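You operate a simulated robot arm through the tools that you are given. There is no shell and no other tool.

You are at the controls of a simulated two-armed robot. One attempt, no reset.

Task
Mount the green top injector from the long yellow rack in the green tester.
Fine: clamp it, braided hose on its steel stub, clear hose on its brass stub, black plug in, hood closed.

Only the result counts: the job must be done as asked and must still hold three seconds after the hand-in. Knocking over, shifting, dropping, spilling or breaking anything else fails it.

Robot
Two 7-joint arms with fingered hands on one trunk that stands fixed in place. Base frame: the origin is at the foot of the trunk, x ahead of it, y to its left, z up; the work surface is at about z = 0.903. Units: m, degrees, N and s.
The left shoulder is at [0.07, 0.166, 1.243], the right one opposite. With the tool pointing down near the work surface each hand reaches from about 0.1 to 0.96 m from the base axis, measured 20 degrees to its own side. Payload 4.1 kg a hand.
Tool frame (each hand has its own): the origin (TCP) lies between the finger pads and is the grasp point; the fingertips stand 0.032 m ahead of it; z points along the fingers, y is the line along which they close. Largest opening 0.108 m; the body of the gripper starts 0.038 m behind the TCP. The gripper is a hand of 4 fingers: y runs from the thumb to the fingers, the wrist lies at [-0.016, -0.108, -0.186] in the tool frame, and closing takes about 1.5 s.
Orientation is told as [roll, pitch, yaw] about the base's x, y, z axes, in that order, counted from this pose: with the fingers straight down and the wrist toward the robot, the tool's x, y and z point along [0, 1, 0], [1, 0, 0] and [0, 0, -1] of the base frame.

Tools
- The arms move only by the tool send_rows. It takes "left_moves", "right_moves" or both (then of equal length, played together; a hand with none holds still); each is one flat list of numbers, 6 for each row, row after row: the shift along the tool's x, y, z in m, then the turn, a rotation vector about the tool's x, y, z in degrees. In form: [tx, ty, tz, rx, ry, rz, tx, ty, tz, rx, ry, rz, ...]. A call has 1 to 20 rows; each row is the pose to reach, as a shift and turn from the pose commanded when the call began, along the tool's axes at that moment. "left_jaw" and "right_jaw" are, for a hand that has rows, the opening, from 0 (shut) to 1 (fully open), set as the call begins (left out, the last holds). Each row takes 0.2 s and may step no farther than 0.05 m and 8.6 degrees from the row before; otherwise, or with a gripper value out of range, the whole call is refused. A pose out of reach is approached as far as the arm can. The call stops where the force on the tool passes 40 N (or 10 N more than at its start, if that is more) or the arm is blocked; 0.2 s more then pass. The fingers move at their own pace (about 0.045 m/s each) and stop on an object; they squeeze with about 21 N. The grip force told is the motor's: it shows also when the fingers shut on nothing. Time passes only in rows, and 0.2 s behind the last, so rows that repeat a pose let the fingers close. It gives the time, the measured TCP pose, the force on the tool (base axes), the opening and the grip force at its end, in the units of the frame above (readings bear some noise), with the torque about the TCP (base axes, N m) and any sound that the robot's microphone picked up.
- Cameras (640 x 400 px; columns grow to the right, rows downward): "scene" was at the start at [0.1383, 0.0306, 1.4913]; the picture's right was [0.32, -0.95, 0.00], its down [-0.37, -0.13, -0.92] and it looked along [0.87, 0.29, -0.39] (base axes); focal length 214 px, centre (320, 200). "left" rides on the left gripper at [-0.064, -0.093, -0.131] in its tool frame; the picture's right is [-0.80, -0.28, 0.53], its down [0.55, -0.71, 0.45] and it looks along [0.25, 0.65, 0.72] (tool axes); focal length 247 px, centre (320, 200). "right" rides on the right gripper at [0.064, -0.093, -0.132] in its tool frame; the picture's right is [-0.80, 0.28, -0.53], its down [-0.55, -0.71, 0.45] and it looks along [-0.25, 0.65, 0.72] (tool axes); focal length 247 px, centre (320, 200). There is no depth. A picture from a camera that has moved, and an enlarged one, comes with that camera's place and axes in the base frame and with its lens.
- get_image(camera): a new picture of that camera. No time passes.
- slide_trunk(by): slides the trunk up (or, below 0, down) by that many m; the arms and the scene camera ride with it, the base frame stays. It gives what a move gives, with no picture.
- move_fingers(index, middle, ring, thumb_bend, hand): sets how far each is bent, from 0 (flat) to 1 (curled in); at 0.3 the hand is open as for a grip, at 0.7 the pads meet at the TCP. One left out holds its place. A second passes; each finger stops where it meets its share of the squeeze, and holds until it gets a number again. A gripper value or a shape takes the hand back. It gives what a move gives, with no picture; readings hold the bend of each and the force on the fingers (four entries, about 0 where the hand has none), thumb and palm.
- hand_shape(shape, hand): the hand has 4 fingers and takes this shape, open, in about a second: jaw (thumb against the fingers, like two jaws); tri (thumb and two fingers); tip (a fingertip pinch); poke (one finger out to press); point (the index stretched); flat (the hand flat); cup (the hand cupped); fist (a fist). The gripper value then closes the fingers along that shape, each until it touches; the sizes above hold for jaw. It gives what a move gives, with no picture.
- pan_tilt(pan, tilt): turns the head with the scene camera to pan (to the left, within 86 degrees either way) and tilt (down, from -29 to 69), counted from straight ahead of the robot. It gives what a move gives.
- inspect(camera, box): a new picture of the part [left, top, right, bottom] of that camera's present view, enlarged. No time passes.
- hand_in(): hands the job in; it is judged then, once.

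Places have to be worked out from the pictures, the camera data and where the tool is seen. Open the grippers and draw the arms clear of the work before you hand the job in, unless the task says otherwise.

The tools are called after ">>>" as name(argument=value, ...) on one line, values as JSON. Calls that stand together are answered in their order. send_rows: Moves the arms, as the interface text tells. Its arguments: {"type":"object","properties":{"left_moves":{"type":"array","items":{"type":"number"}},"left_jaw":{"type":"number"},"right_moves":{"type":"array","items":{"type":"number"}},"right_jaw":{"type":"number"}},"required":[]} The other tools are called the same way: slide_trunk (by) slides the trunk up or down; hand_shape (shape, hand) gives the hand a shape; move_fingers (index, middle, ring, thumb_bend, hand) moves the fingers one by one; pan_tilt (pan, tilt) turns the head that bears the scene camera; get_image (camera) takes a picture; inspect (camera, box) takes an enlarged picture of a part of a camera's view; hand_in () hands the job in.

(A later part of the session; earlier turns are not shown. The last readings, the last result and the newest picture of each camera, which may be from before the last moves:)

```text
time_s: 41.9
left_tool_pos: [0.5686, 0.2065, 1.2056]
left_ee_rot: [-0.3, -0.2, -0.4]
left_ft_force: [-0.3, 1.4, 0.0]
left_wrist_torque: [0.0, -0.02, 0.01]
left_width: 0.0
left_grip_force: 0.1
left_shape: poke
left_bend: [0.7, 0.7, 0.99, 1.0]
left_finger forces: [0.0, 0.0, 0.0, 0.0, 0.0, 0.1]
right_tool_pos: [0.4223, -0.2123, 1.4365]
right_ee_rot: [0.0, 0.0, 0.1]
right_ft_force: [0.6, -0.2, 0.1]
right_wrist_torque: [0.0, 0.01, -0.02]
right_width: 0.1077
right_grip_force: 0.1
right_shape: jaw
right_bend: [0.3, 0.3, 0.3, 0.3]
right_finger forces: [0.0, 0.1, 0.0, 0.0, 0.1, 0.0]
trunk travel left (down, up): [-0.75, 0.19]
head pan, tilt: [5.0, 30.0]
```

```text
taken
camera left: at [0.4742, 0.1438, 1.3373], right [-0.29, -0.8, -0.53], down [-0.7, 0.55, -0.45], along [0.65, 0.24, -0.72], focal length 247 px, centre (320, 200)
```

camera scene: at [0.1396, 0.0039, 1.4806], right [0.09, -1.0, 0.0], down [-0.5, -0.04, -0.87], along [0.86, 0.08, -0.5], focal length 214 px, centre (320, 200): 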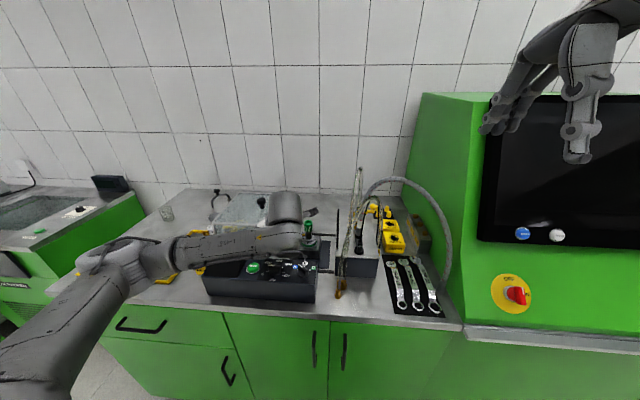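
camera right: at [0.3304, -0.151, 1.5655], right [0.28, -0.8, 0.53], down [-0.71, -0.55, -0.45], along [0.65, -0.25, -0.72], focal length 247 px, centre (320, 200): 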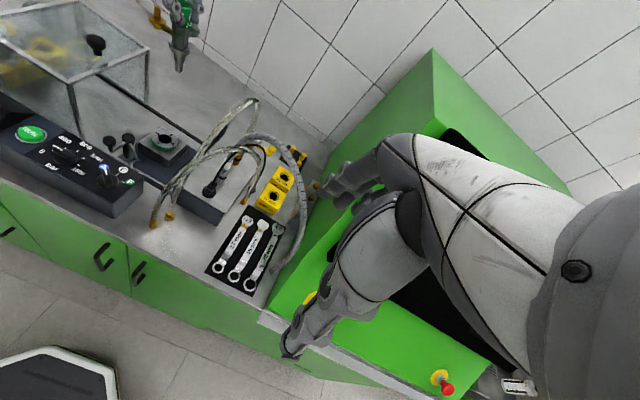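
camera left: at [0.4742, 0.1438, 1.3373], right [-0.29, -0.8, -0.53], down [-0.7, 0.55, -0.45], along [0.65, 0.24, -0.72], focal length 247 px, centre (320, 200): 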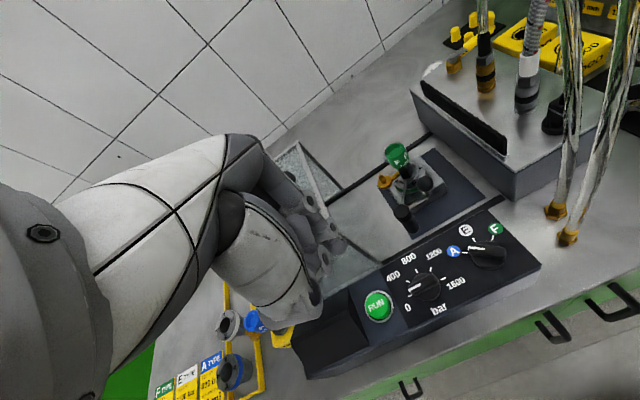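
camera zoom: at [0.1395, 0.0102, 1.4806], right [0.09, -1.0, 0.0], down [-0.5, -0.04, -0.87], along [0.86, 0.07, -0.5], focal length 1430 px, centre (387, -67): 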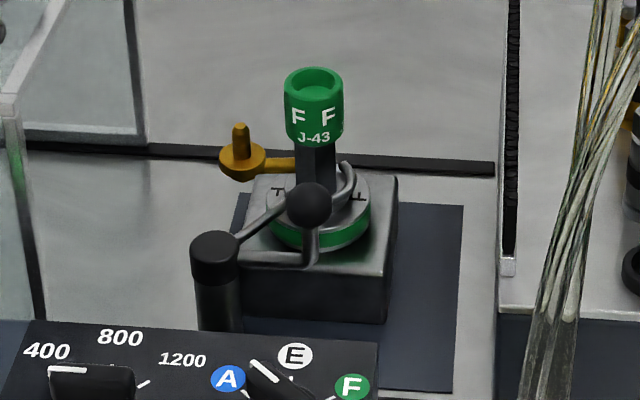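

The handle has turned to about 270° and the fork encircles the body above the flange. Zoom to see whether there is remaining gap.

>>> inspect(camera="left", box=[370, 130, 450, 240])

>>> inspect(camera="right", box=[135, 115, 185, 155])

>>> inspect(camera="scene", box=[298, 222, 328, 250])

```text
3.64 times, centred on (410, 185) of left
camera zoom: at [0.4742, 0.1438, 1.3373], right [-0.29, -0.8, -0.53], down [-0.7, 0.55, -0.45], along [0.65, 0.24, -0.72], focal length 898 px, centre (-7, 254)
```

zoom: 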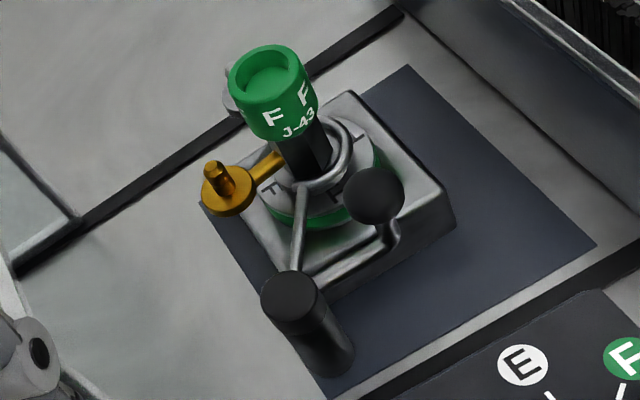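

```text
10.00 times, centred on (160, 135) of right
camera zoom: at [0.3289, -0.148, 1.5661], right [0.28, -0.8, 0.53], down [-0.7, -0.55, -0.45], along [0.65, -0.25, -0.72], focal length 2470 px, centre (1920, 850)
```

zoom: 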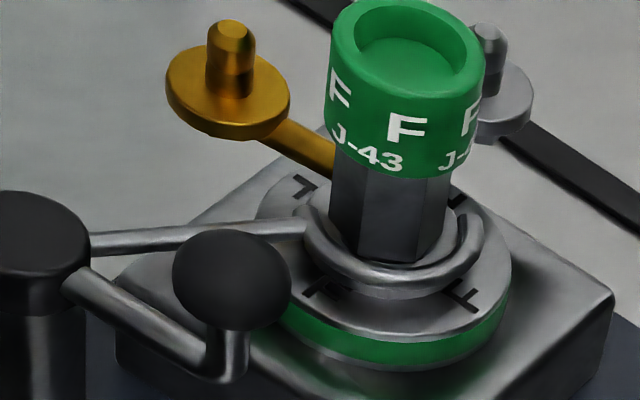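

```text
14.29 times, centred on (313, 236) of scene
camera zoom: at [0.1395, 0.0102, 1.4806], right [0.09, -1.0, 0.0], down [-0.5, -0.04, -0.87], along [0.86, 0.07, -0.5], focal length 3064 px, centre (420, -314)
```

zoom: 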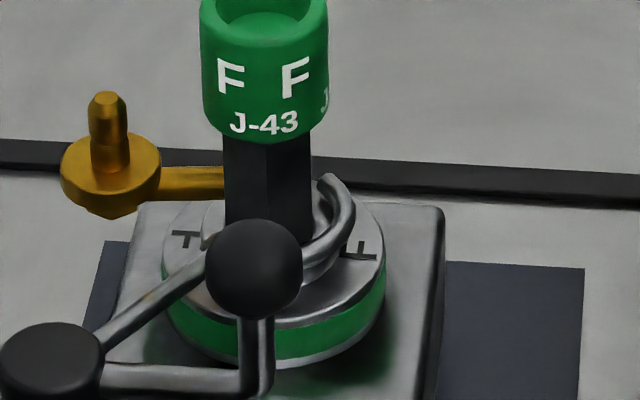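

The clamp is properly closed around the body. Now the couplings: I zoom on them from left and scene cameras to measure.

>>> inspect(camera="left", box=[430, 0, 610, 180])

>>> inspect(camera="scene", box=[330, 200, 400, 270])

>>> inspect(camera="right", box=[190, 120, 270, 200])

```text
2.22 times, centred on (520, 90) of left
camera zoom: at [0.4742, 0.1438, 1.3373], right [-0.29, -0.8, -0.53], down [-0.7, 0.55, -0.45], along [0.65, 0.24, -0.72], focal length 549 px, centre (-124, 444)
```

zoom: 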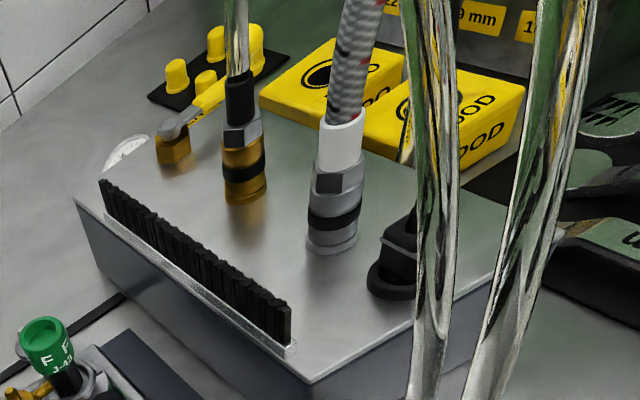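

```text
5.71 times, centred on (365, 235) of scene
camera zoom: at [0.1395, 0.0102, 1.4806], right [0.09, -1.0, 0.0], down [-0.5, -0.04, -0.87], along [0.86, 0.07, -0.5], focal length 1226 px, centre (63, 0)
```

zoom: 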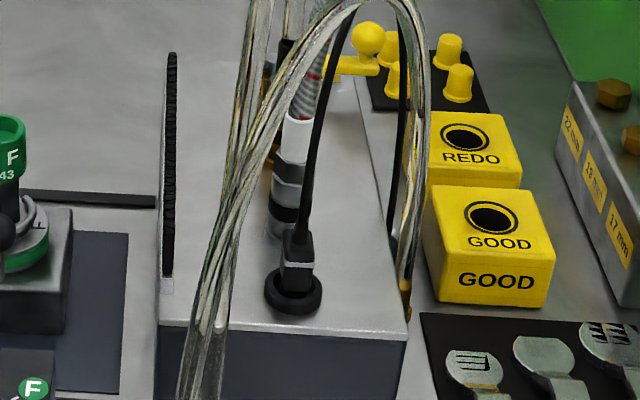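

```text
5.00 times, centred on (230, 160) of right
camera zoom: at [0.3289, -0.148, 1.5661], right [0.28, -0.8, 0.53], down [-0.7, -0.55, -0.45], along [0.65, -0.25, -0.72], focal length 1235 px, centre (770, 400)
```

zoom: 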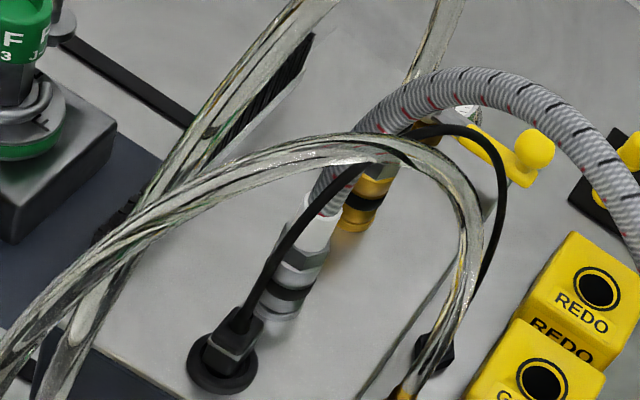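

Measured couplings: plug (0.661,−0.073), steel (0.705,−0.070), brass (0.783,−0.070), box top z≈0.99, each about 10 cm tall and Ø30 mm. Before planning grasps I test whether the hoses are physically solid by carefully lowering the right fingers near the top of the clear loop.

>>> send_rows(right_moves=[0.0194, 0.0346, 0.0131, 0, 0, 0, 0.0388, 0.0692, 0.0262, 0, 0, 0, 0.0582, 0.1038, 0.0393, 0, 0, 0, 0.0776, 0.1384, 0.0524, 0, 0, 0, 0.097, 0.173, 0.0655, 0, 0, 0, 0.1164, 0.2076, 0.0786, 0, 0, 0, 0.1358, 0.2422, 0.0917, 0, 0, 0, 0.155, 0.277, 0.105, 0, 0, 0])

>>> inspect(camera="scene", box=[300, 120, 420, 270])

>>> get_image(camera="right")

>>> get_image(camera="left")

```text
time_s: 43.7
left_tool_pos: [0.5712, 0.2075, 1.2047]
left_ee_rot: [-0.3, -0.1, -0.5]
left_ft_force: [-1.1, 0.2, 0.2]
left_wrist_torque: [0.0, -0.03, -0.06]
left_width: 0.0001
left_grip_force: 0.0
left_shape: poke
left_bend: [0.7, 0.7, 0.99, 1.0]
left_finger forces: [0.1, 0.0, 0.1, 0.0, 0.0, 0.1]
right_tool_pos: [0.703, -0.0565, 1.3287]
right_ee_rot: [0.0, 0.1, 0.2]
right_ft_force: [-0.2, -0.3, -0.4]
right_wrist_torque: [-0.01, 0.03, 0.0]
right_width: 0.1078
right_grip_force: 0.1
right_shape: jaw
right_bend: [0.3, 0.3, 0.3, 0.3]
right_finger forces: [0.1, 0.0, 0.0, 0.0, 0.0, 0.1]
trunk travel left (down, up): [-0.75, 0.19]
head pan, tilt: [5.0, 30.0]
```

```text
2.67 times, centred on (360, 195) of scene
camera zoom: at [0.1425, 0.0107, 1.4803], right [0.09, -1.0, 0.0], down [-0.5, -0.04, -0.87], along [0.86, 0.07, -0.5], focal length 572 px, centre (213, 213)
```

zoom: 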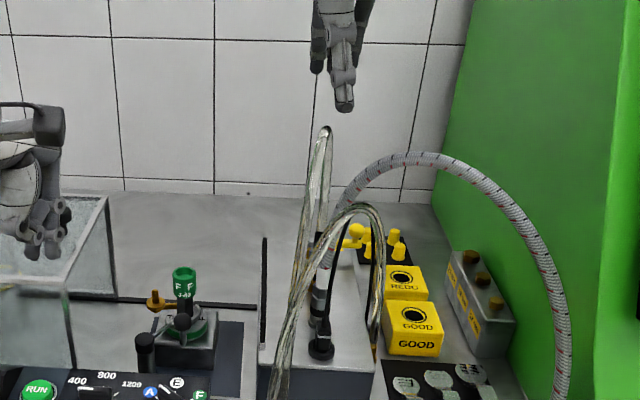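

```text
taken
camera right: at [0.6092, 0.0077, 1.4603], right [0.29, -0.8, 0.53], down [-0.7, -0.55, -0.45], along [0.65, -0.25, -0.72], focal length 247 px, centre (320, 200)
```

right: 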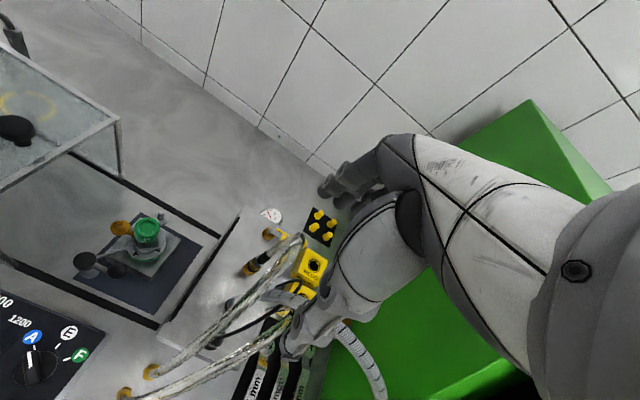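

```text
taken
camera left: at [0.4772, 0.1442, 1.3358], right [-0.29, -0.8, -0.53], down [-0.7, 0.55, -0.45], along [0.65, 0.24, -0.72], focal length 247 px, centre (320, 200)
```

left: 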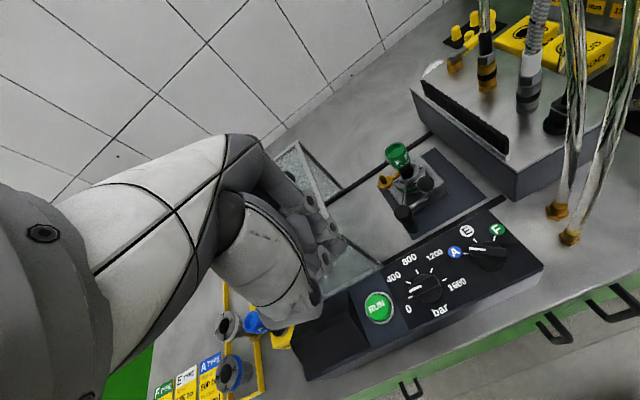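

Lowering the right hand 8 cm so the fingers overlap the clear loop's top, to see force/deformation.

>>> send_rows(right_moves=[0, 0, 0.03, 0, 0, 0, 0, 0, 0.06, 0, 0, 0, 0, 0, 0.08, 0, 0, 0, 0, 0, 0.08, 0, 0, 0])

>>> inspect(camera="scene", box=[320, 130, 400, 230])

```text
time_s: 44.7
left_tool_pos: [0.5686, 0.2054, 1.2046]
left_ee_rot: [-0.2, -0.1, -0.4]
left_ft_force: [-0.6, 0.1, 0.2]
left_wrist_torque: [0.03, -0.01, 0.01]
left_width: 0.0
left_grip_force: 0.1
left_shape: poke
left_bend: [0.7, 0.7, 0.99, 1.0]
left_finger forces: [0.1, 0.0, 0.0, 0.1, 0.1, 0.0]
right_tool_pos: [0.7009, -0.0585, 1.2493]
right_ee_rot: [-0.1, 0.1, 0.2]
right_ft_force: [-0.7, 0.3, -0.4]
right_wrist_torque: [-0.01, 0.02, -0.01]
right_width: 0.1077
right_grip_force: 0.0
right_shape: jaw
right_bend: [0.3, 0.3, 0.3, 0.3]
right_finger forces: [0.0, 0.0, 0.1, 0.0, 0.0, 0.1]
trunk travel left (down, up): [-0.75, 0.19]
head pan, tilt: [5.0, 30.0]
```

```text
4.00 times, centred on (360, 180) of scene
camera zoom: at [0.1408, 0.0091, 1.4805], right [0.09, -1.0, 0.0], down [-0.5, -0.04, -0.87], along [0.86, 0.08, -0.5], focal length 858 px, centre (160, 280)
```

zoom: 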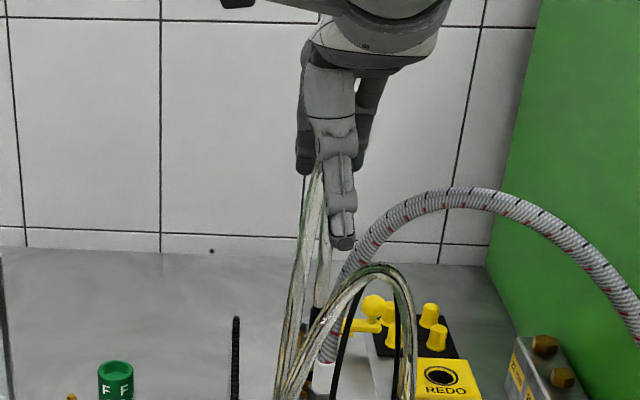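

No force yet, but the loop may pass between thumb and fingers. I sweep 5 cm in +y gently to make certain contact.

>>> send_rows(right_moves=[0.015, 0, 0, 0, 0, 0, 0.03, 0, 0, 0, 0, 0, 0.05, 0, 0, 0, 0, 0, 0.05, 0, 0, 0, 0, 0])

>>> inspect(camera="scene", box=[320, 130, 400, 230])

>>> inspect(camera="right", box=[160, 120, 420, 360])

```text
time_s: 45.7
left_tool_pos: [0.5686, 0.2054, 1.2054]
left_ee_rot: [-0.2, -0.1, -0.3]
left_ft_force: [0.2, 0.2, 0.0]
left_wrist_torque: [0.01, -0.02, 0.0]
left_width: 0.0
left_grip_force: 0.1
left_shape: poke
left_bend: [0.7, 0.7, 0.99, 1.0]
left_finger forces: [0.0, 0.1, 0.1, 0.0, 0.1, 0.1]
right_tool_pos: [0.7018, -0.0073, 1.2495]
right_ee_rot: [0.0, 0.0, 0.1]
right_ft_force: [-0.3, -0.6, 0.8]
right_wrist_torque: [0.02, 0.01, 0.01]
right_width: 0.1076
right_grip_force: 0.1
right_shape: jaw
right_bend: [0.3, 0.3, 0.3, 0.3]
right_finger forces: [0.0, 0.1, 0.1, 0.1, 0.0, 0.0]
trunk travel left (down, up): [-0.75, 0.19]
head pan, tilt: [5.0, 30.0]
```

```text
4.00 times, centred on (360, 180) of scene
camera zoom: at [0.1407, 0.0084, 1.4805], right [0.09, -1.0, 0.0], down [-0.5, -0.04, -0.87], along [0.86, 0.08, -0.5], focal length 858 px, centre (160, 280)
```

zoom: 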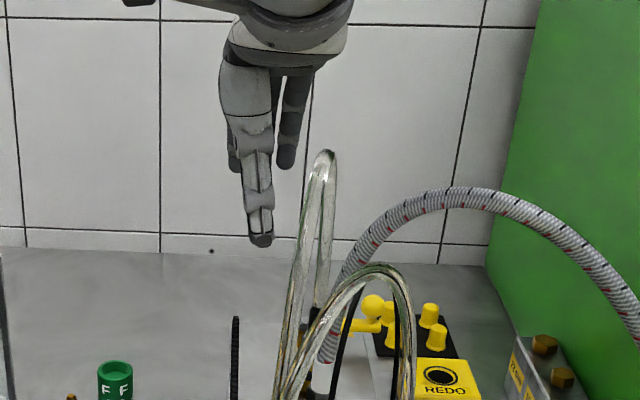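

```text
1.67 times, centred on (290, 240) of right
camera zoom: at [0.6074, 0.0571, 1.3802], right [0.29, -0.8, 0.53], down [-0.7, -0.55, -0.45], along [0.65, -0.25, -0.72], focal length 412 px, centre (370, 133)
```

zoom: 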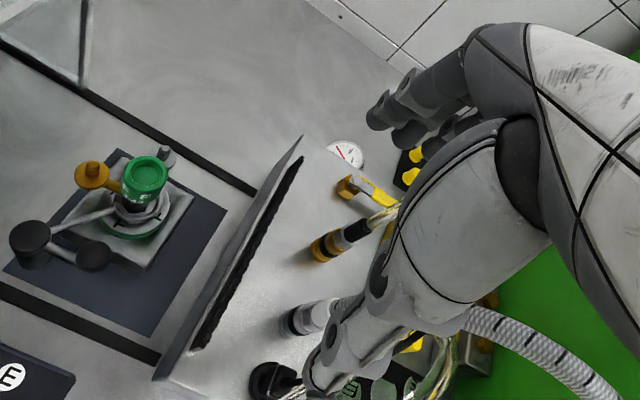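

The hand passed through the loop with zero force: the hoses are not solid, so top-down grasps are fine. From this pose the right camera sees both injector stubs – zoom to measure them.

>>> inspect(camera="right", box=[170, 200, 290, 300])

>>> inspect(camera="right", box=[250, 220, 350, 380])

```text
4.00 times, centred on (230, 250) of right
camera zoom: at [0.6074, 0.0571, 1.3802], right [0.29, -0.8, 0.53], down [-0.7, -0.55, -0.45], along [0.65, -0.25, -0.72], focal length 988 px, centre (680, 0)
```

zoom: 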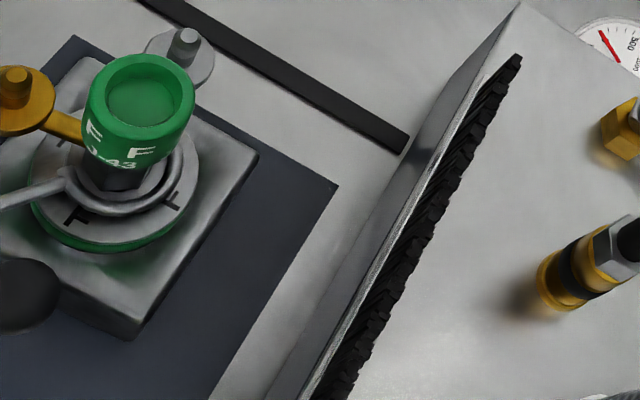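

```text
2.50 times, centred on (300, 300) of right
camera zoom: at [0.6074, 0.0571, 1.3802], right [0.29, -0.8, 0.53], down [-0.7, -0.55, -0.45], along [0.65, -0.25, -0.72], focal length 617 px, centre (370, -50)
```

zoom: 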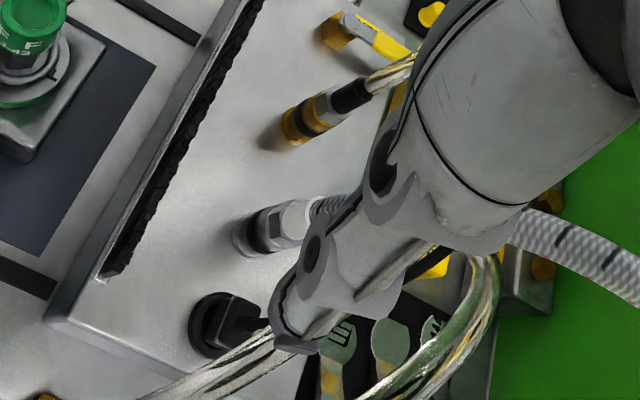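

Stubs: brass tip ≈ (0.749, 0.143, 1.00), steel tip ≈ (0.791, 0.103, 0.993). I park the left arm off to the left and yaw the right hand +60° above the steel coupling.

>>> send_rows(left_moves=[0.03, -0.02, -0.02, 0, 0, 0, 0.06, -0.04, -0.04, 0, 0, 0, 0.09, -0.06, -0.06, 0, 0, 0, 0.12, -0.08, -0.08, 0, 0, 0, 0.15, -0.1, -0.1, 0, 0, 0, 0.18, -0.12, -0.12, 0, 0, 0, 0.21, -0.14, -0.14, 0, 0, 0, 0.24, -0.15, -0.15, 0, 0, 0, 0.27, -0.15, -0.15, 0, 0, 0], right_moves=[-0.008, 0.0005, 0, 0, 0, -7.5, -0.016, 0.001, 0, 0, 0, -15, -0.024, 0.0015, 0, 0, 0, -22.5, -0.032, 0.002, 0, 0, 0, -30, -0.04, 0.0025, 0, 0, 0, -37.5, -0.048, 0.003, 0, 0, 0, -45, -0.056, 0.0035, 0, 0, 0, -52.5, -0.0642, 0.004, 0, 0, 0, -60, -0.0642, 0.004, 0, 0, 0, -60], right_jaw=0.65)

>>> get_image(camera="right")

>>> get_image(camera="scene")

```text
time_s: 47.7
left_tool_pos: [0.4211, 0.4782, 1.3541]
left_ee_rot: [-0.3, -0.2, -0.4]
left_ft_force: [0.9, 1.0, 1.1]
left_wrist_torque: [0.0, 0.01, -0.01]
left_width: 0.0001
left_grip_force: 0.0
left_shape: poke
left_bend: [0.7, 0.7, 0.99, 1.0]
left_finger forces: [0.0, 0.0, 0.0, 0.0, 0.0, 0.0]
right_tool_pos: [0.7028, -0.0472, 1.2499]
right_ee_rot: [0.0, 0.1, 37.7]
right_ft_force: [-0.2, -0.4, -0.4]
right_wrist_torque: [0.02, 0.01, 0.0]
right_width: 0.0706
right_grip_force: 0.1
right_shape: jaw
right_bend: [0.27, 0.39, 0.36, 0.64]
right_finger forces: [0.1, 0.0, 0.0, 0.0, 0.0, 0.0]
right hand out of reach, approached as far as the arm can: row 6, 7, 8, 9
trunk travel left (down, up): [-0.75, 0.19]
head pan, tilt: [5.0, 30.0]
```

```text
taken
camera right: at [0.5896, -0.0517, 1.38], right [0.71, -0.46, 0.53], down [-0.22, -0.87, -0.45], along [0.67, 0.2, -0.72], focal length 247 px, centre (320, 200)
```

right: 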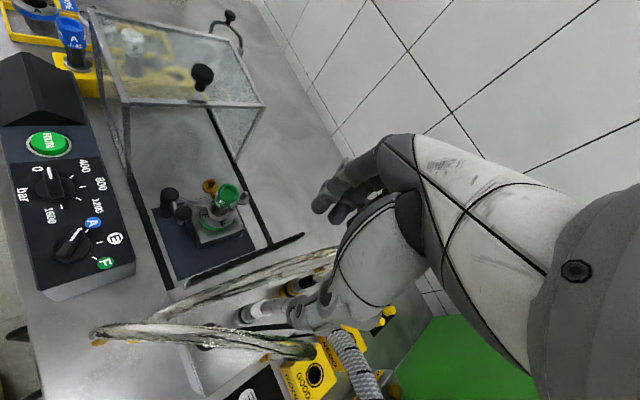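

```text
taken
camera scene: at [0.1407, 0.0104, 1.4805], right [0.09, -1.0, 0.0], down [-0.5, -0.04, -0.87], along [0.86, 0.07, -0.5], focal length 214 px, centre (320, 200)
```

scene: 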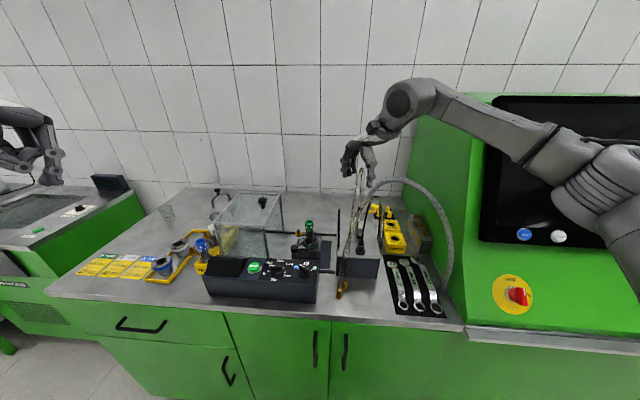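

Yaw is limited to about 38° there. I'll grip the couplings higher, on the sleeves (above the neighbours). I check the "tip" pinch shape, which should be narrower than the jaw.

>>> hand_shape(hand="right", shape="tip")

>>> inspect(camera="scene", box=[320, 120, 420, 220])

>>> inspect(camera="right", box=[240, 120, 460, 360])

```text
time_s: 48.6
left_tool_pos: [0.4217, 0.4753, 1.3535]
left_ee_rot: [-0.2, -0.1, -0.3]
left_ft_force: [-0.7, -0.6, -0.2]
left_wrist_torque: [0.02, -0.02, -0.02]
left_width: 0.0002
left_grip_force: 0.0
left_shape: poke
left_bend: [0.7, 0.7, 0.99, 1.0]
left_finger forces: [0.1, 0.0, 0.1, 0.0, 0.0, 0.0]
right_tool_pos: [0.7037, -0.0469, 1.2488]
right_ee_rot: [0.0, 0.0, 37.7]
right_ft_force: [0.0, -0.5, -0.1]
right_wrist_torque: [-0.01, -0.03, 0.0]
right_width: 0.1076
right_grip_force: 0.0
right_shape: tip
right_bend: [0.3, 0.98, 0.99, 0.3]
right_finger forces: [0.0, 0.0, 0.1, 0.0, 0.0, 0.0]
trunk travel left (down, up): [-0.75, 0.19]
head pan, tilt: [5.0, 30.0]
```

```text
4.00 times, centred on (370, 170) of scene
camera zoom: at [0.1406, 0.0088, 1.4805], right [0.09, -1.0, 0.0], down [-0.5, -0.04, -0.87], along [0.86, 0.08, -0.5], focal length 858 px, centre (120, 320)
```

zoom: 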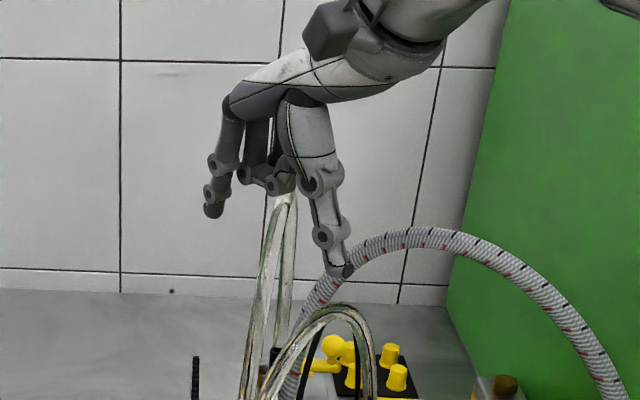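

```text
1.67 times, centred on (350, 240) of right
camera zoom: at [0.5896, -0.0531, 1.38], right [0.71, -0.46, 0.53], down [-0.22, -0.87, -0.45], along [0.67, 0.2, -0.72], focal length 412 px, centre (270, 133)
```

zoom: 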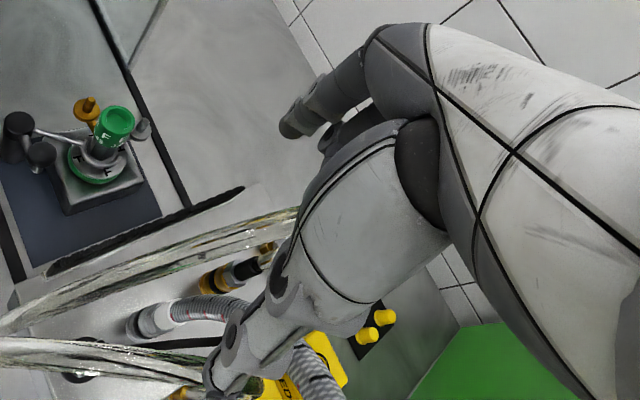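

"Tip" uses only thumb and index. Plan: brass first (yaw 0), plug second (yaw −20°), steel last (yaw +35°), all with the jaw grip. I return to jaw, yaw back to 0 and move above the brass coupling.

>>> hand_shape(hand="right", shape="jaw")

>>> send_rows(right_moves=[0, 0, -0.005, 0, 0, 7.5, 0, 0, -0.01, 0, 0, 15, 0, 0, -0.01, 0, 0, 22.5, 0, 0, -0.01, 0, 0, 30, 0, 0, -0.01, 0, 0, 37.5, 0, 0, -0.01, 0, 0, 37.5], right_jaw=0.6)

```text
time_s: 49.5
left_tool_pos: [0.4207, 0.477, 1.3544]
left_ee_rot: [-0.1, -0.1, -0.5]
left_ft_force: [-0.1, 0.2, 0.2]
left_wrist_torque: [0.0, 0.01, 0.0]
left_width: 0.0001
left_grip_force: 0.0
left_shape: poke
left_bend: [0.7, 0.7, 0.99, 1.0]
left_finger forces: [0.0, 0.0, 0.0, 0.1, 0.0, 0.0]
right_tool_pos: [0.702, -0.0483, 1.2496]
right_ee_rot: [0.0, 0.0, 37.6]
right_ft_force: [-0.3, 0.2, 0.0]
right_wrist_torque: [0.0, 0.01, -0.01]
right_width: 0.1078
right_grip_force: 0.0
right_shape: jaw
right_bend: [0.3, 0.3, 0.3, 0.3]
right_finger forces: [0.0, 0.0, 0.1, 0.0, 0.0, 0.0]
trunk travel left (down, up): [-0.75, 0.19]
head pan, tilt: [5.0, 30.0]
```

```text
time_s: 50.9
left_tool_pos: [0.4207, 0.4764, 1.3542]
left_ee_rot: [-0.2, -0.1, -0.3]
left_ft_force: [0.4, 0.6, 0.9]
left_wrist_torque: [-0.01, -0.01, 0.0]
left_width: 0.0001
left_grip_force: 0.0
left_shape: poke
left_bend: [0.7, 0.7, 0.99, 1.0]
left_finger forces: [0.0, 0.1, 0.0, 0.1, 0.0, 0.0]
right_tool_pos: [0.703, -0.0485, 1.2595]
right_ee_rot: [0.0, -0.1, -0.1]
right_ft_force: [0.6, -0.6, 0.3]
right_wrist_torque: [0.01, -0.03, -0.01]
right_width: 0.0651
right_grip_force: 0.0
right_shape: jaw
right_bend: [0.28, 0.41, 0.38, 0.66]
right_finger forces: [0.0, 0.1, 0.0, 0.0, 0.0, 0.0]
trunk travel left (down, up): [-0.75, 0.19]
head pan, tilt: [5.0, 30.0]
```

Yaw is back at 0. Moving above the brass coupling at z≈1.16.

>>> send_rows(right_moves=[-0.0083, 0.0267, 0.02, 0, 0, 0, -0.0167, 0.0533, 0.045, 0, 0, 0, -0.025, 0.08, 0.07, 0, 0, 0, -0.025, 0.08, 0.1, 0, 0, 0, -0.025, 0.08, 0.1, 0, 0, 0])

>>> get_image(camera="right")

>>> inspect(camera="scene", box=[320, 160, 420, 270])

>>> get_image(camera="left")

```text
time_s: 52.1
left_tool_pos: [0.4213, 0.476, 1.3542]
left_ee_rot: [-0.2, -0.1, -0.4]
left_ft_force: [0.8, 0.4, 0.2]
left_wrist_torque: [0.01, 0.0, 0.0]
left_width: 0.0
left_grip_force: 0.1
left_shape: poke
left_bend: [0.7, 0.7, 0.99, 1.0]
left_finger forces: [0.0, 0.0, 0.1, 0.0, 0.0, 0.0]
right_tool_pos: [0.7827, -0.0725, 1.1573]
right_ee_rot: [0.1, 0.0, 0.1]
right_ft_force: [0.6, 0.1, 0.1]
right_wrist_torque: [0.01, 0.01, 0.0]
right_width: 0.0649
right_grip_force: 0.0
right_shape: jaw
right_bend: [0.28, 0.41, 0.38, 0.66]
right_finger forces: [0.0, 0.0, 0.1, 0.0, 0.0, 0.0]
trunk travel left (down, up): [-0.75, 0.19]
head pan, tilt: [5.0, 30.0]
```

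```text
taken
camera right: at [0.6891, -0.0078, 1.2875], right [0.29, -0.8, 0.53], down [-0.7, -0.55, -0.45], along [0.65, -0.25, -0.72], focal length 247 px, centre (320, 200)
```

right: 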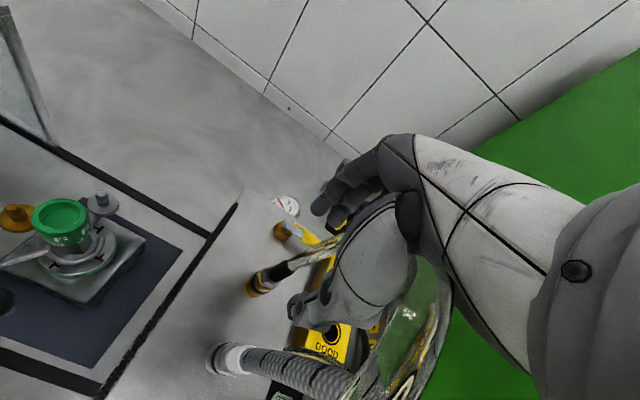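

```text
3.64 times, centred on (370, 215) of scene
camera zoom: at [0.1401, 0.0091, 1.4806], right [0.09, -1.0, 0.0], down [-0.5, -0.04, -0.87], along [0.86, 0.07, -0.5], focal length 780 px, centre (138, 146)
```

zoom: 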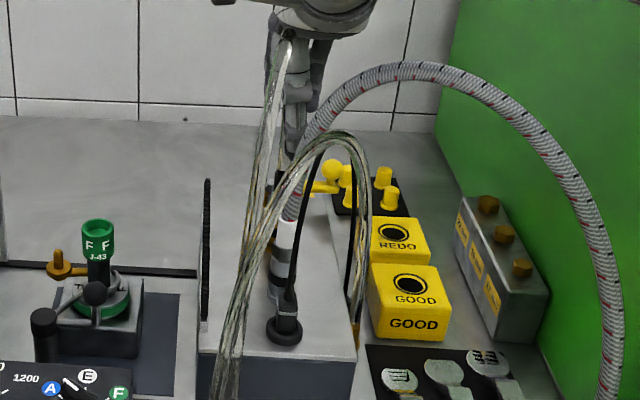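

```text
taken
camera left: at [0.3275, 0.4142, 1.4855], right [-0.29, -0.8, -0.53], down [-0.7, 0.55, -0.45], along [0.65, 0.24, -0.72], focal length 247 px, centre (320, 200)
```

left: 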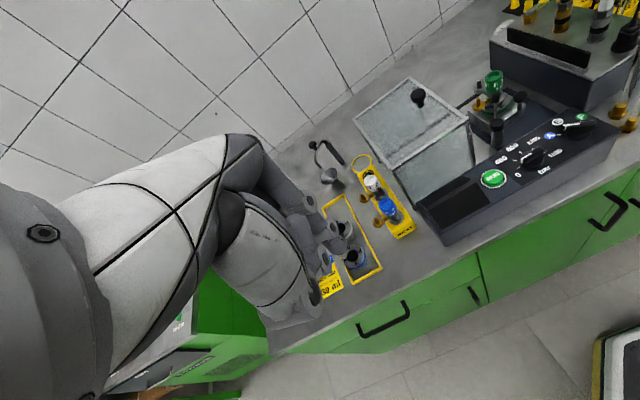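

Zooming on the brass coupling from the right wrist camera to fix the lateral alignment.

>>> inspect(camera="right", box=[220, 200, 360, 340])

>>> inspect(camera="left", box=[520, 0, 640, 80])

```text
2.86 times, centred on (290, 270) of right
camera zoom: at [0.6891, -0.0078, 1.2875], right [0.29, -0.8, 0.53], down [-0.7, -0.55, -0.45], along [0.65, -0.25, -0.72], focal length 706 px, centre (406, 0)
```

zoom: 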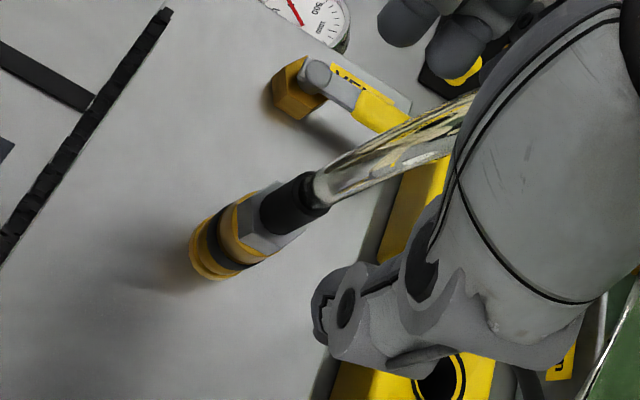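

```text
5.00 times, centred on (580, 40) of left
camera zoom: at [0.3275, 0.4142, 1.4855], right [-0.29, -0.8, -0.53], down [-0.7, 0.55, -0.45], along [0.65, 0.24, -0.72], focal length 1235 px, centre (-980, 1000)
```

zoom: 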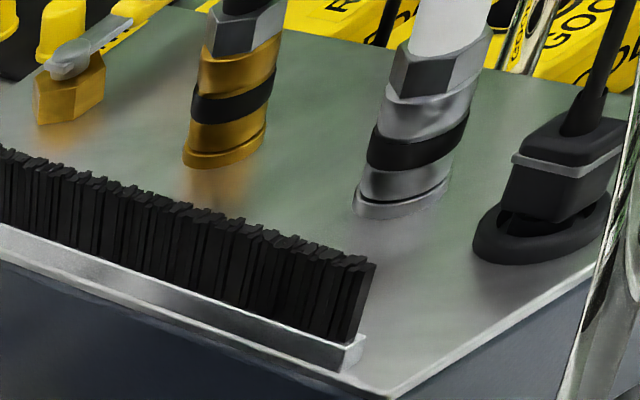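

Brass coupling at (0.780, −0.073): hex z≈1.03–1.053 (Ø22), sleeve above to 1.094. I yaw to +20°, centre over it and descend to z≈1.066 to grip the hex.

>>> send_rows(right_moves=[0, -0.001, 0.01, 0, 0, -7, 0, -0.002, 0.02, 0, 0, -14, 0, -0.002, 0.03, 0, 0, -20, 0, -0.002, 0.05, 0, 0, -20, 0, -0.002, 0.07, 0, 0, -20, 0, -0.002, 0.07, 0, 0, -20], right_jaw=0.55)

>>> inspect(camera="right", box=[220, 180, 380, 340])

>>> inspect(camera="left", box=[500, 0, 640, 80])

```text
time_s: 53.5
left_tool_pos: [0.422, 0.4774, 1.3544]
left_ee_rot: [-0.2, -0.1, -0.3]
left_ft_force: [-1.2, 0.1, -0.4]
left_wrist_torque: [0.01, -0.02, -0.04]
left_width: 0.0001
left_grip_force: 0.0
left_shape: poke
left_bend: [0.7, 0.7, 0.99, 1.0]
left_finger forces: [0.1, 0.0, 0.0, 0.1, 0.0, 0.0]
right_tool_pos: [0.7823, -0.0726, 1.0899]
right_ee_rot: [0.0, -0.1, 20.1]
right_ft_force: [0.4, 0.3, 0.1]
right_wrist_torque: [-0.02, 0.01, -0.01]
right_width: 0.0597
right_grip_force: 0.2
right_shape: jaw
right_bend: [0.74, 0.43, 0.4, 0.69]
right_finger forces: [0.0, 0.1, 0.0, 0.0, 0.1, 0.1]
trunk travel left (down, up): [-0.75, 0.19]
head pan, tilt: [5.0, 30.0]
```

```text
2.50 times, centred on (300, 260) of right
camera zoom: at [0.6719, -0.0436, 1.2199], right [0.54, -0.65, 0.53], down [-0.47, -0.76, -0.45], along [0.7, -0.01, -0.72], focal length 617 px, centre (370, 50)
```

zoom: 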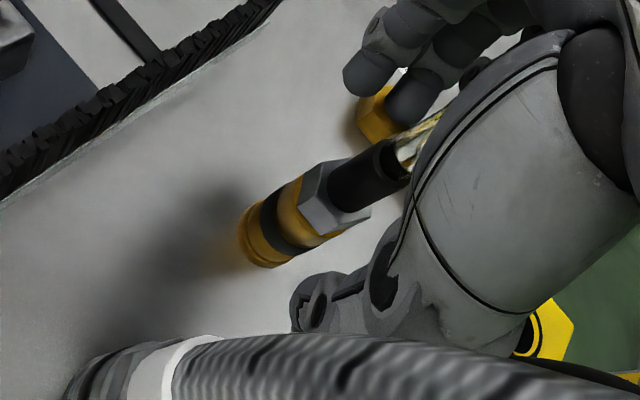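

```text
4.57 times, centred on (570, 40) of left
camera zoom: at [0.3279, 0.4142, 1.4854], right [-0.29, -0.8, -0.53], down [-0.7, 0.55, -0.45], along [0.65, 0.24, -0.72], focal length 1129 px, centre (-823, 931)
```

zoom: 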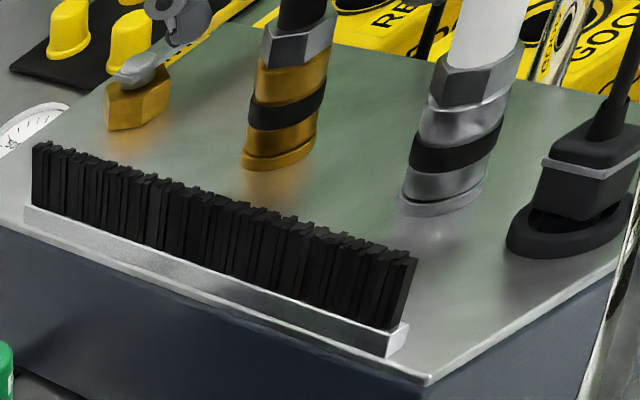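

The sleeve lines up with the TCP. Down to z≈1.066, then close.

>>> send_rows(right_moves=[0, 0, 0.012, 0, 0, 0, 0, 0, 0.024, 0, 0, 0, 0, 0, 0.024, 0, 0, 0])

>>> send_rows(right_moves=[0, 0, 0, 0, 0, 0, 0, 0, 0, 0, 0, 0, 0, 0, 0, 0, 0, 0, 0, 0, 0, 0, 0, 0, 0, 0, 0, 0, 0, 0, 0, 0, 0, 0, 0, 0], right_jaw=0.0)

>>> inspect(camera="right", box=[220, 180, 380, 340])

```text
time_s: 54.3
left_tool_pos: [0.4222, 0.477, 1.3537]
left_ee_rot: [-0.2, -0.1, -0.4]
left_ft_force: [0.8, -0.3, -0.8]
left_wrist_torque: [0.01, 0.0, 0.01]
left_width: 0.0
left_grip_force: 0.1
left_shape: poke
left_bend: [0.7, 0.7, 0.99, 1.0]
left_finger forces: [0.0, 0.1, 0.0, 0.0, 0.0, 0.0]
right_tool_pos: [0.7816, -0.0733, 1.0666]
right_ee_rot: [0.0, 0.0, 20.2]
right_ft_force: [-1.0, -0.1, 1.5]
right_wrist_torque: [0.01, 0.02, -0.01]
right_width: 0.06
right_grip_force: 0.1
right_shape: jaw
right_bend: [0.74, 0.43, 0.4, 0.69]
right_finger forces: [0.0, 0.1, 0.0, 0.0, 0.0, 0.1]
trunk travel left (down, up): [-0.75, 0.19]
head pan, tilt: [5.0, 30.0]
```

```text
time_s: 55.7
left_tool_pos: [0.4221, 0.4774, 1.3539]
left_ee_rot: [-0.1, -0.2, -0.4]
left_ft_force: [0.7, 0.1, 0.6]
left_wrist_torque: [0.03, 0.0, 0.0]
left_width: 0.0
left_grip_force: 0.0
left_shape: poke
left_bend: [0.7, 0.7, 0.99, 1.0]
left_finger forces: [0.1, 0.0, 0.0, 0.0, 0.0, 0.0]
right_tool_pos: [0.7814, -0.0725, 1.0646]
right_ee_rot: [0.1, -0.1, 20.1]
right_ft_force: [-1.9, 0.2, -0.7]
right_wrist_torque: [0.01, 0.07, 0.0]
right_width: 0.0154
right_grip_force: 20.7
right_shape: jaw
right_bend: [0.72, 0.58, 0.67, 0.74]
right_finger forces: [8.3, 6.3, 0.1, 0.1, 17.8, 0.0]
trunk travel left (down, up): [-0.75, 0.19]
head pan, tilt: [5.0, 30.0]
```

```text
2.50 times, centred on (300, 260) of right
camera zoom: at [0.6716, -0.0433, 1.1956], right [0.54, -0.65, 0.53], down [-0.47, -0.76, -0.45], along [0.69, -0.01, -0.72], focal length 617 px, centre (370, 50)
```

zoom: 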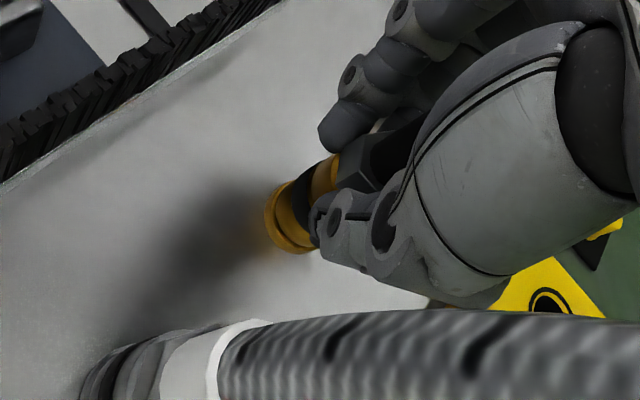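

Gripped (≈21 N). I pull it straight up in steps.

>>> send_rows(right_moves=[0, 0, -0.006, 0, 0, 0, 0, 0, -0.012, 0, 0, 0, 0, 0, -0.024, 0, 0, 0, 0, 0, -0.04, 0, 0, 0, 0, 0, -0.06, 0, 0, 0, 0, 0, -0.06, 0, 0, 0])

>>> inspect(camera="right", box=[220, 180, 380, 340])

>>> inspect(camera="left", box=[500, 0, 640, 80])

>>> inspect(camera="scene", box=[320, 160, 420, 270])

```text
time_s: 57.1
left_tool_pos: [0.4208, 0.4764, 1.3537]
left_ee_rot: [-0.2, -0.1, -0.4]
left_ft_force: [0.2, 0.2, -0.2]
left_wrist_torque: [-0.01, 0.0, -0.01]
left_width: 0.0
left_grip_force: 0.0
left_shape: poke
left_bend: [0.7, 0.7, 0.99, 1.0]
left_finger forces: [0.0, 0.0, 0.0, 0.0, 0.0, 0.0]
right_tool_pos: [0.7811, -0.0725, 1.1235]
right_ee_rot: [0.0, 0.0, 20.1]
right_ft_force: [-0.2, 0.2, -1.6]
right_wrist_torque: [-0.03, -0.01, 0.0]
right_width: 0.0151
right_grip_force: 21.0
right_shape: jaw
right_bend: [0.72, 0.58, 0.67, 0.74]
right_finger forces: [8.9, 7.7, 0.1, 0.0, 17.7, 0.0]
trunk travel left (down, up): [-0.75, 0.19]
head pan, tilt: [5.0, 30.0]
```

```text
2.50 times, centred on (300, 260) of right
camera zoom: at [0.6713, -0.043, 1.2549], right [0.54, -0.65, 0.53], down [-0.47, -0.76, -0.45], along [0.69, -0.01, -0.72], focal length 617 px, centre (370, 50)
```

zoom: 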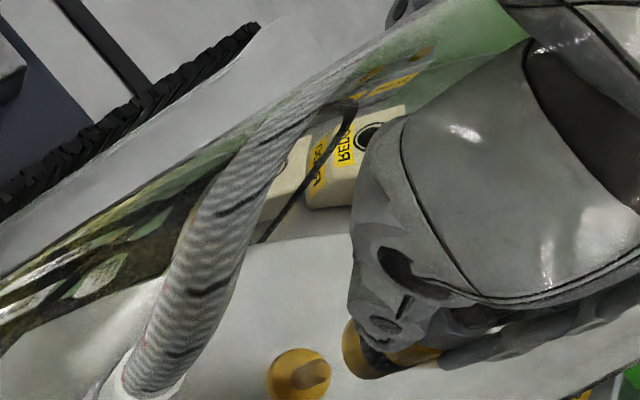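

```text
4.57 times, centred on (570, 40) of left
camera zoom: at [0.3287, 0.414, 1.4852], right [-0.29, -0.8, -0.53], down [-0.7, 0.55, -0.45], along [0.65, 0.24, -0.72], focal length 1129 px, centre (-823, 931)
```

zoom: 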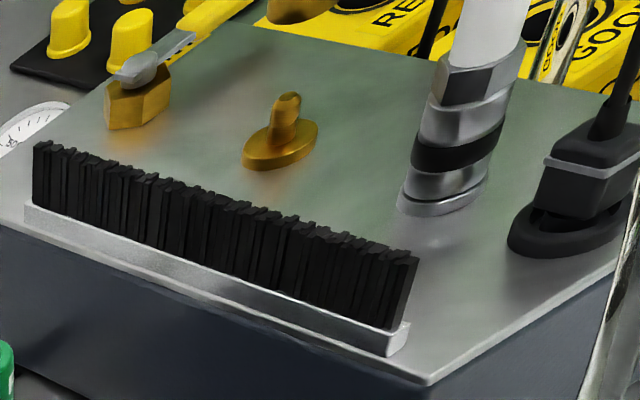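

```text
3.64 times, centred on (370, 215) of scene
camera zoom: at [0.1413, 0.009, 1.4804], right [0.09, -1.0, 0.0], down [-0.5, -0.04, -0.87], along [0.86, 0.08, -0.5], focal length 780 px, centre (138, 146)
```

zoom: 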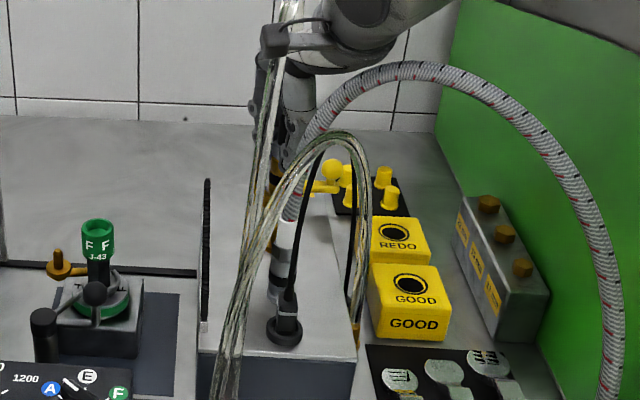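

The coupling came off cleanly; the parking stub matches the injector's. I carry it over toward the injector's brass stub at safe height.

>>> send_rows(right_moves=[0, 0, -0.025, 0, 0, 0, 0, 0, -0.05, 0, 0, 0, 0.043, 0.009, -0.05, 0, 0, 0, 0.085, 0.0175, -0.05, 0, 0, 0, 0.128, 0.026, -0.05, 0, 0, 0, 0.171, 0.035, -0.05, 0, 0, 0, 0.2135, 0.0436, -0.05, 0, 0, 0, 0.2135, 0.0436, -0.05, 0, 0, 0])

>>> get_image(camera="right")

>>> inspect(camera="scene", box=[260, 140, 360, 260])

>>> inspect(camera="left", box=[440, 20, 560, 140])

```text
time_s: 58.9
left_tool_pos: [0.4229, 0.4763, 1.3545]
left_ee_rot: [0.0, -0.1, -0.5]
left_ft_force: [-0.4, -0.1, 0.8]
left_wrist_torque: [0.05, -0.01, 0.0]
left_width: 0.0001
left_grip_force: 0.0
left_shape: poke
left_bend: [0.7, 0.7, 0.99, 1.0]
left_finger forces: [0.0, 0.0, 0.1, 0.0, 0.0, 0.1]
right_tool_pos: [0.7489, 0.1445, 1.1743]
right_ee_rot: [0.1, 0.0, 20.0]
right_ft_force: [-0.5, -0.6, 0.2]
right_wrist_torque: [0.04, 0.0, 0.01]
right_width: 0.0153
right_grip_force: 20.6
right_shape: jaw
right_bend: [0.72, 0.58, 0.67, 0.74]
right_finger forces: [8.9, 7.8, 0.0, 0.0, 17.4, 0.1]
trunk travel left (down, up): [-0.75, 0.19]
head pan, tilt: [5.0, 30.0]
```

```text
taken
camera right: at [0.6387, 0.1737, 1.3053], right [0.54, -0.65, 0.53], down [-0.47, -0.76, -0.45], along [0.7, -0.01, -0.72], focal length 247 px, centre (320, 200)
```

right: 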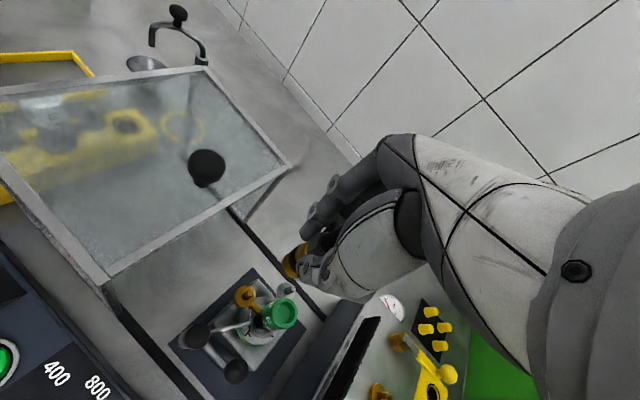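

```text
3.33 times, centred on (310, 200) of scene
camera zoom: at [0.141, 0.0073, 1.4805], right [0.09, -1.0, 0.0], down [-0.5, -0.04, -0.87], along [0.86, 0.08, -0.5], focal length 715 px, centre (353, 200)
```

zoom: 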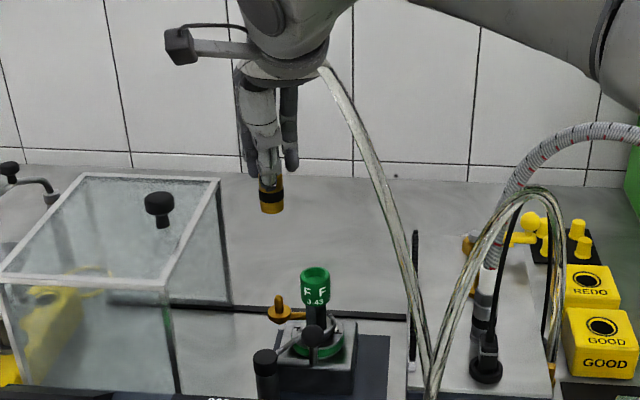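

```text
3.33 times, centred on (500, 80) of left
camera zoom: at [0.3285, 0.4123, 1.4858], right [-0.29, -0.8, -0.53], down [-0.7, 0.55, -0.45], along [0.65, 0.24, -0.72], focal length 823 px, centre (-280, 600)
```

zoom: 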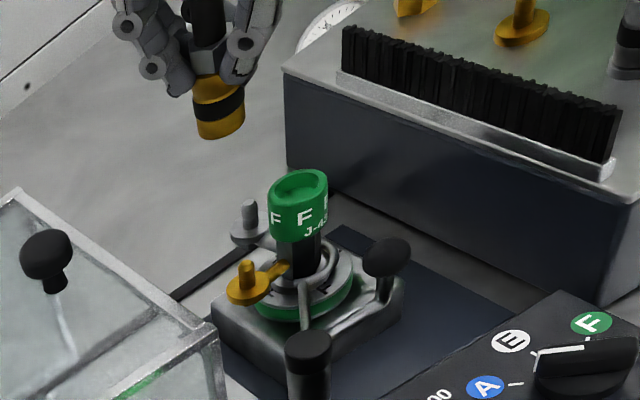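

Good views from two cameras. I zoom to measure coupling bottom versus brass stub tip, and coupling tilt.

>>> inspect(camera="scene", box=[285, 180, 325, 250])

>>> inspect(camera="left", box=[465, 30, 525, 115])

>>> inspect(camera="right", box=[220, 220, 340, 340])

```text
5.71 times, centred on (305, 215) of scene
camera zoom: at [0.141, 0.0073, 1.4805], right [0.09, -1.0, 0.0], down [-0.5, -0.04, -0.87], along [0.86, 0.08, -0.5], focal length 1226 px, centre (406, 114)
```

zoom: 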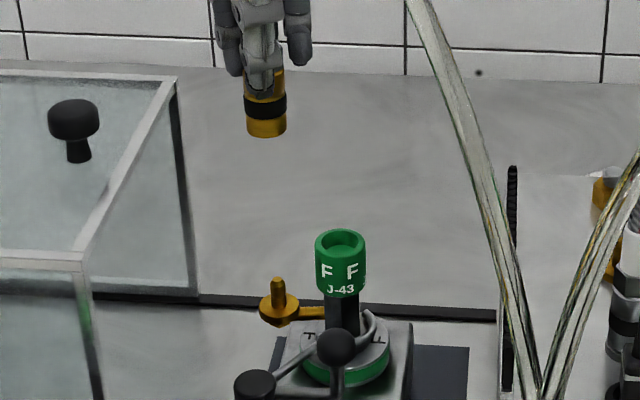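

```text
4.71 times, centred on (495, 72) of left
camera zoom: at [0.3285, 0.4123, 1.4858], right [-0.29, -0.8, -0.53], down [-0.7, 0.55, -0.45], along [0.65, 0.24, -0.72], focal length 1162 px, centre (-504, 800)
```

zoom: 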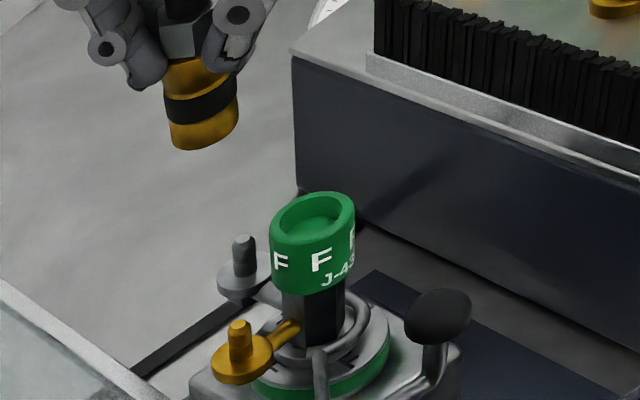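

```text
3.33 times, centred on (280, 280) of right
camera zoom: at [0.6387, 0.1737, 1.3053], right [0.54, -0.65, 0.53], down [-0.47, -0.76, -0.45], along [0.7, -0.01, -0.72], focal length 823 px, centre (453, -67)
```

zoom: 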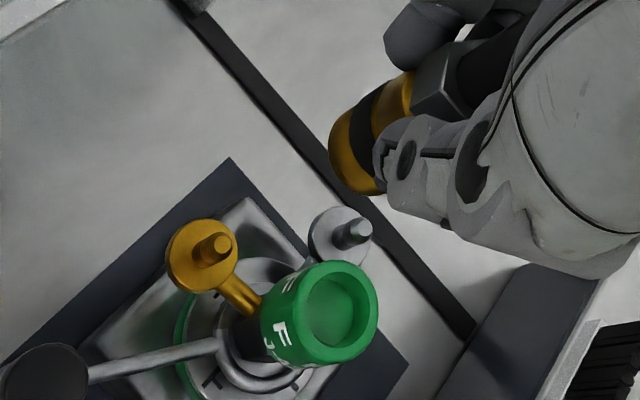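

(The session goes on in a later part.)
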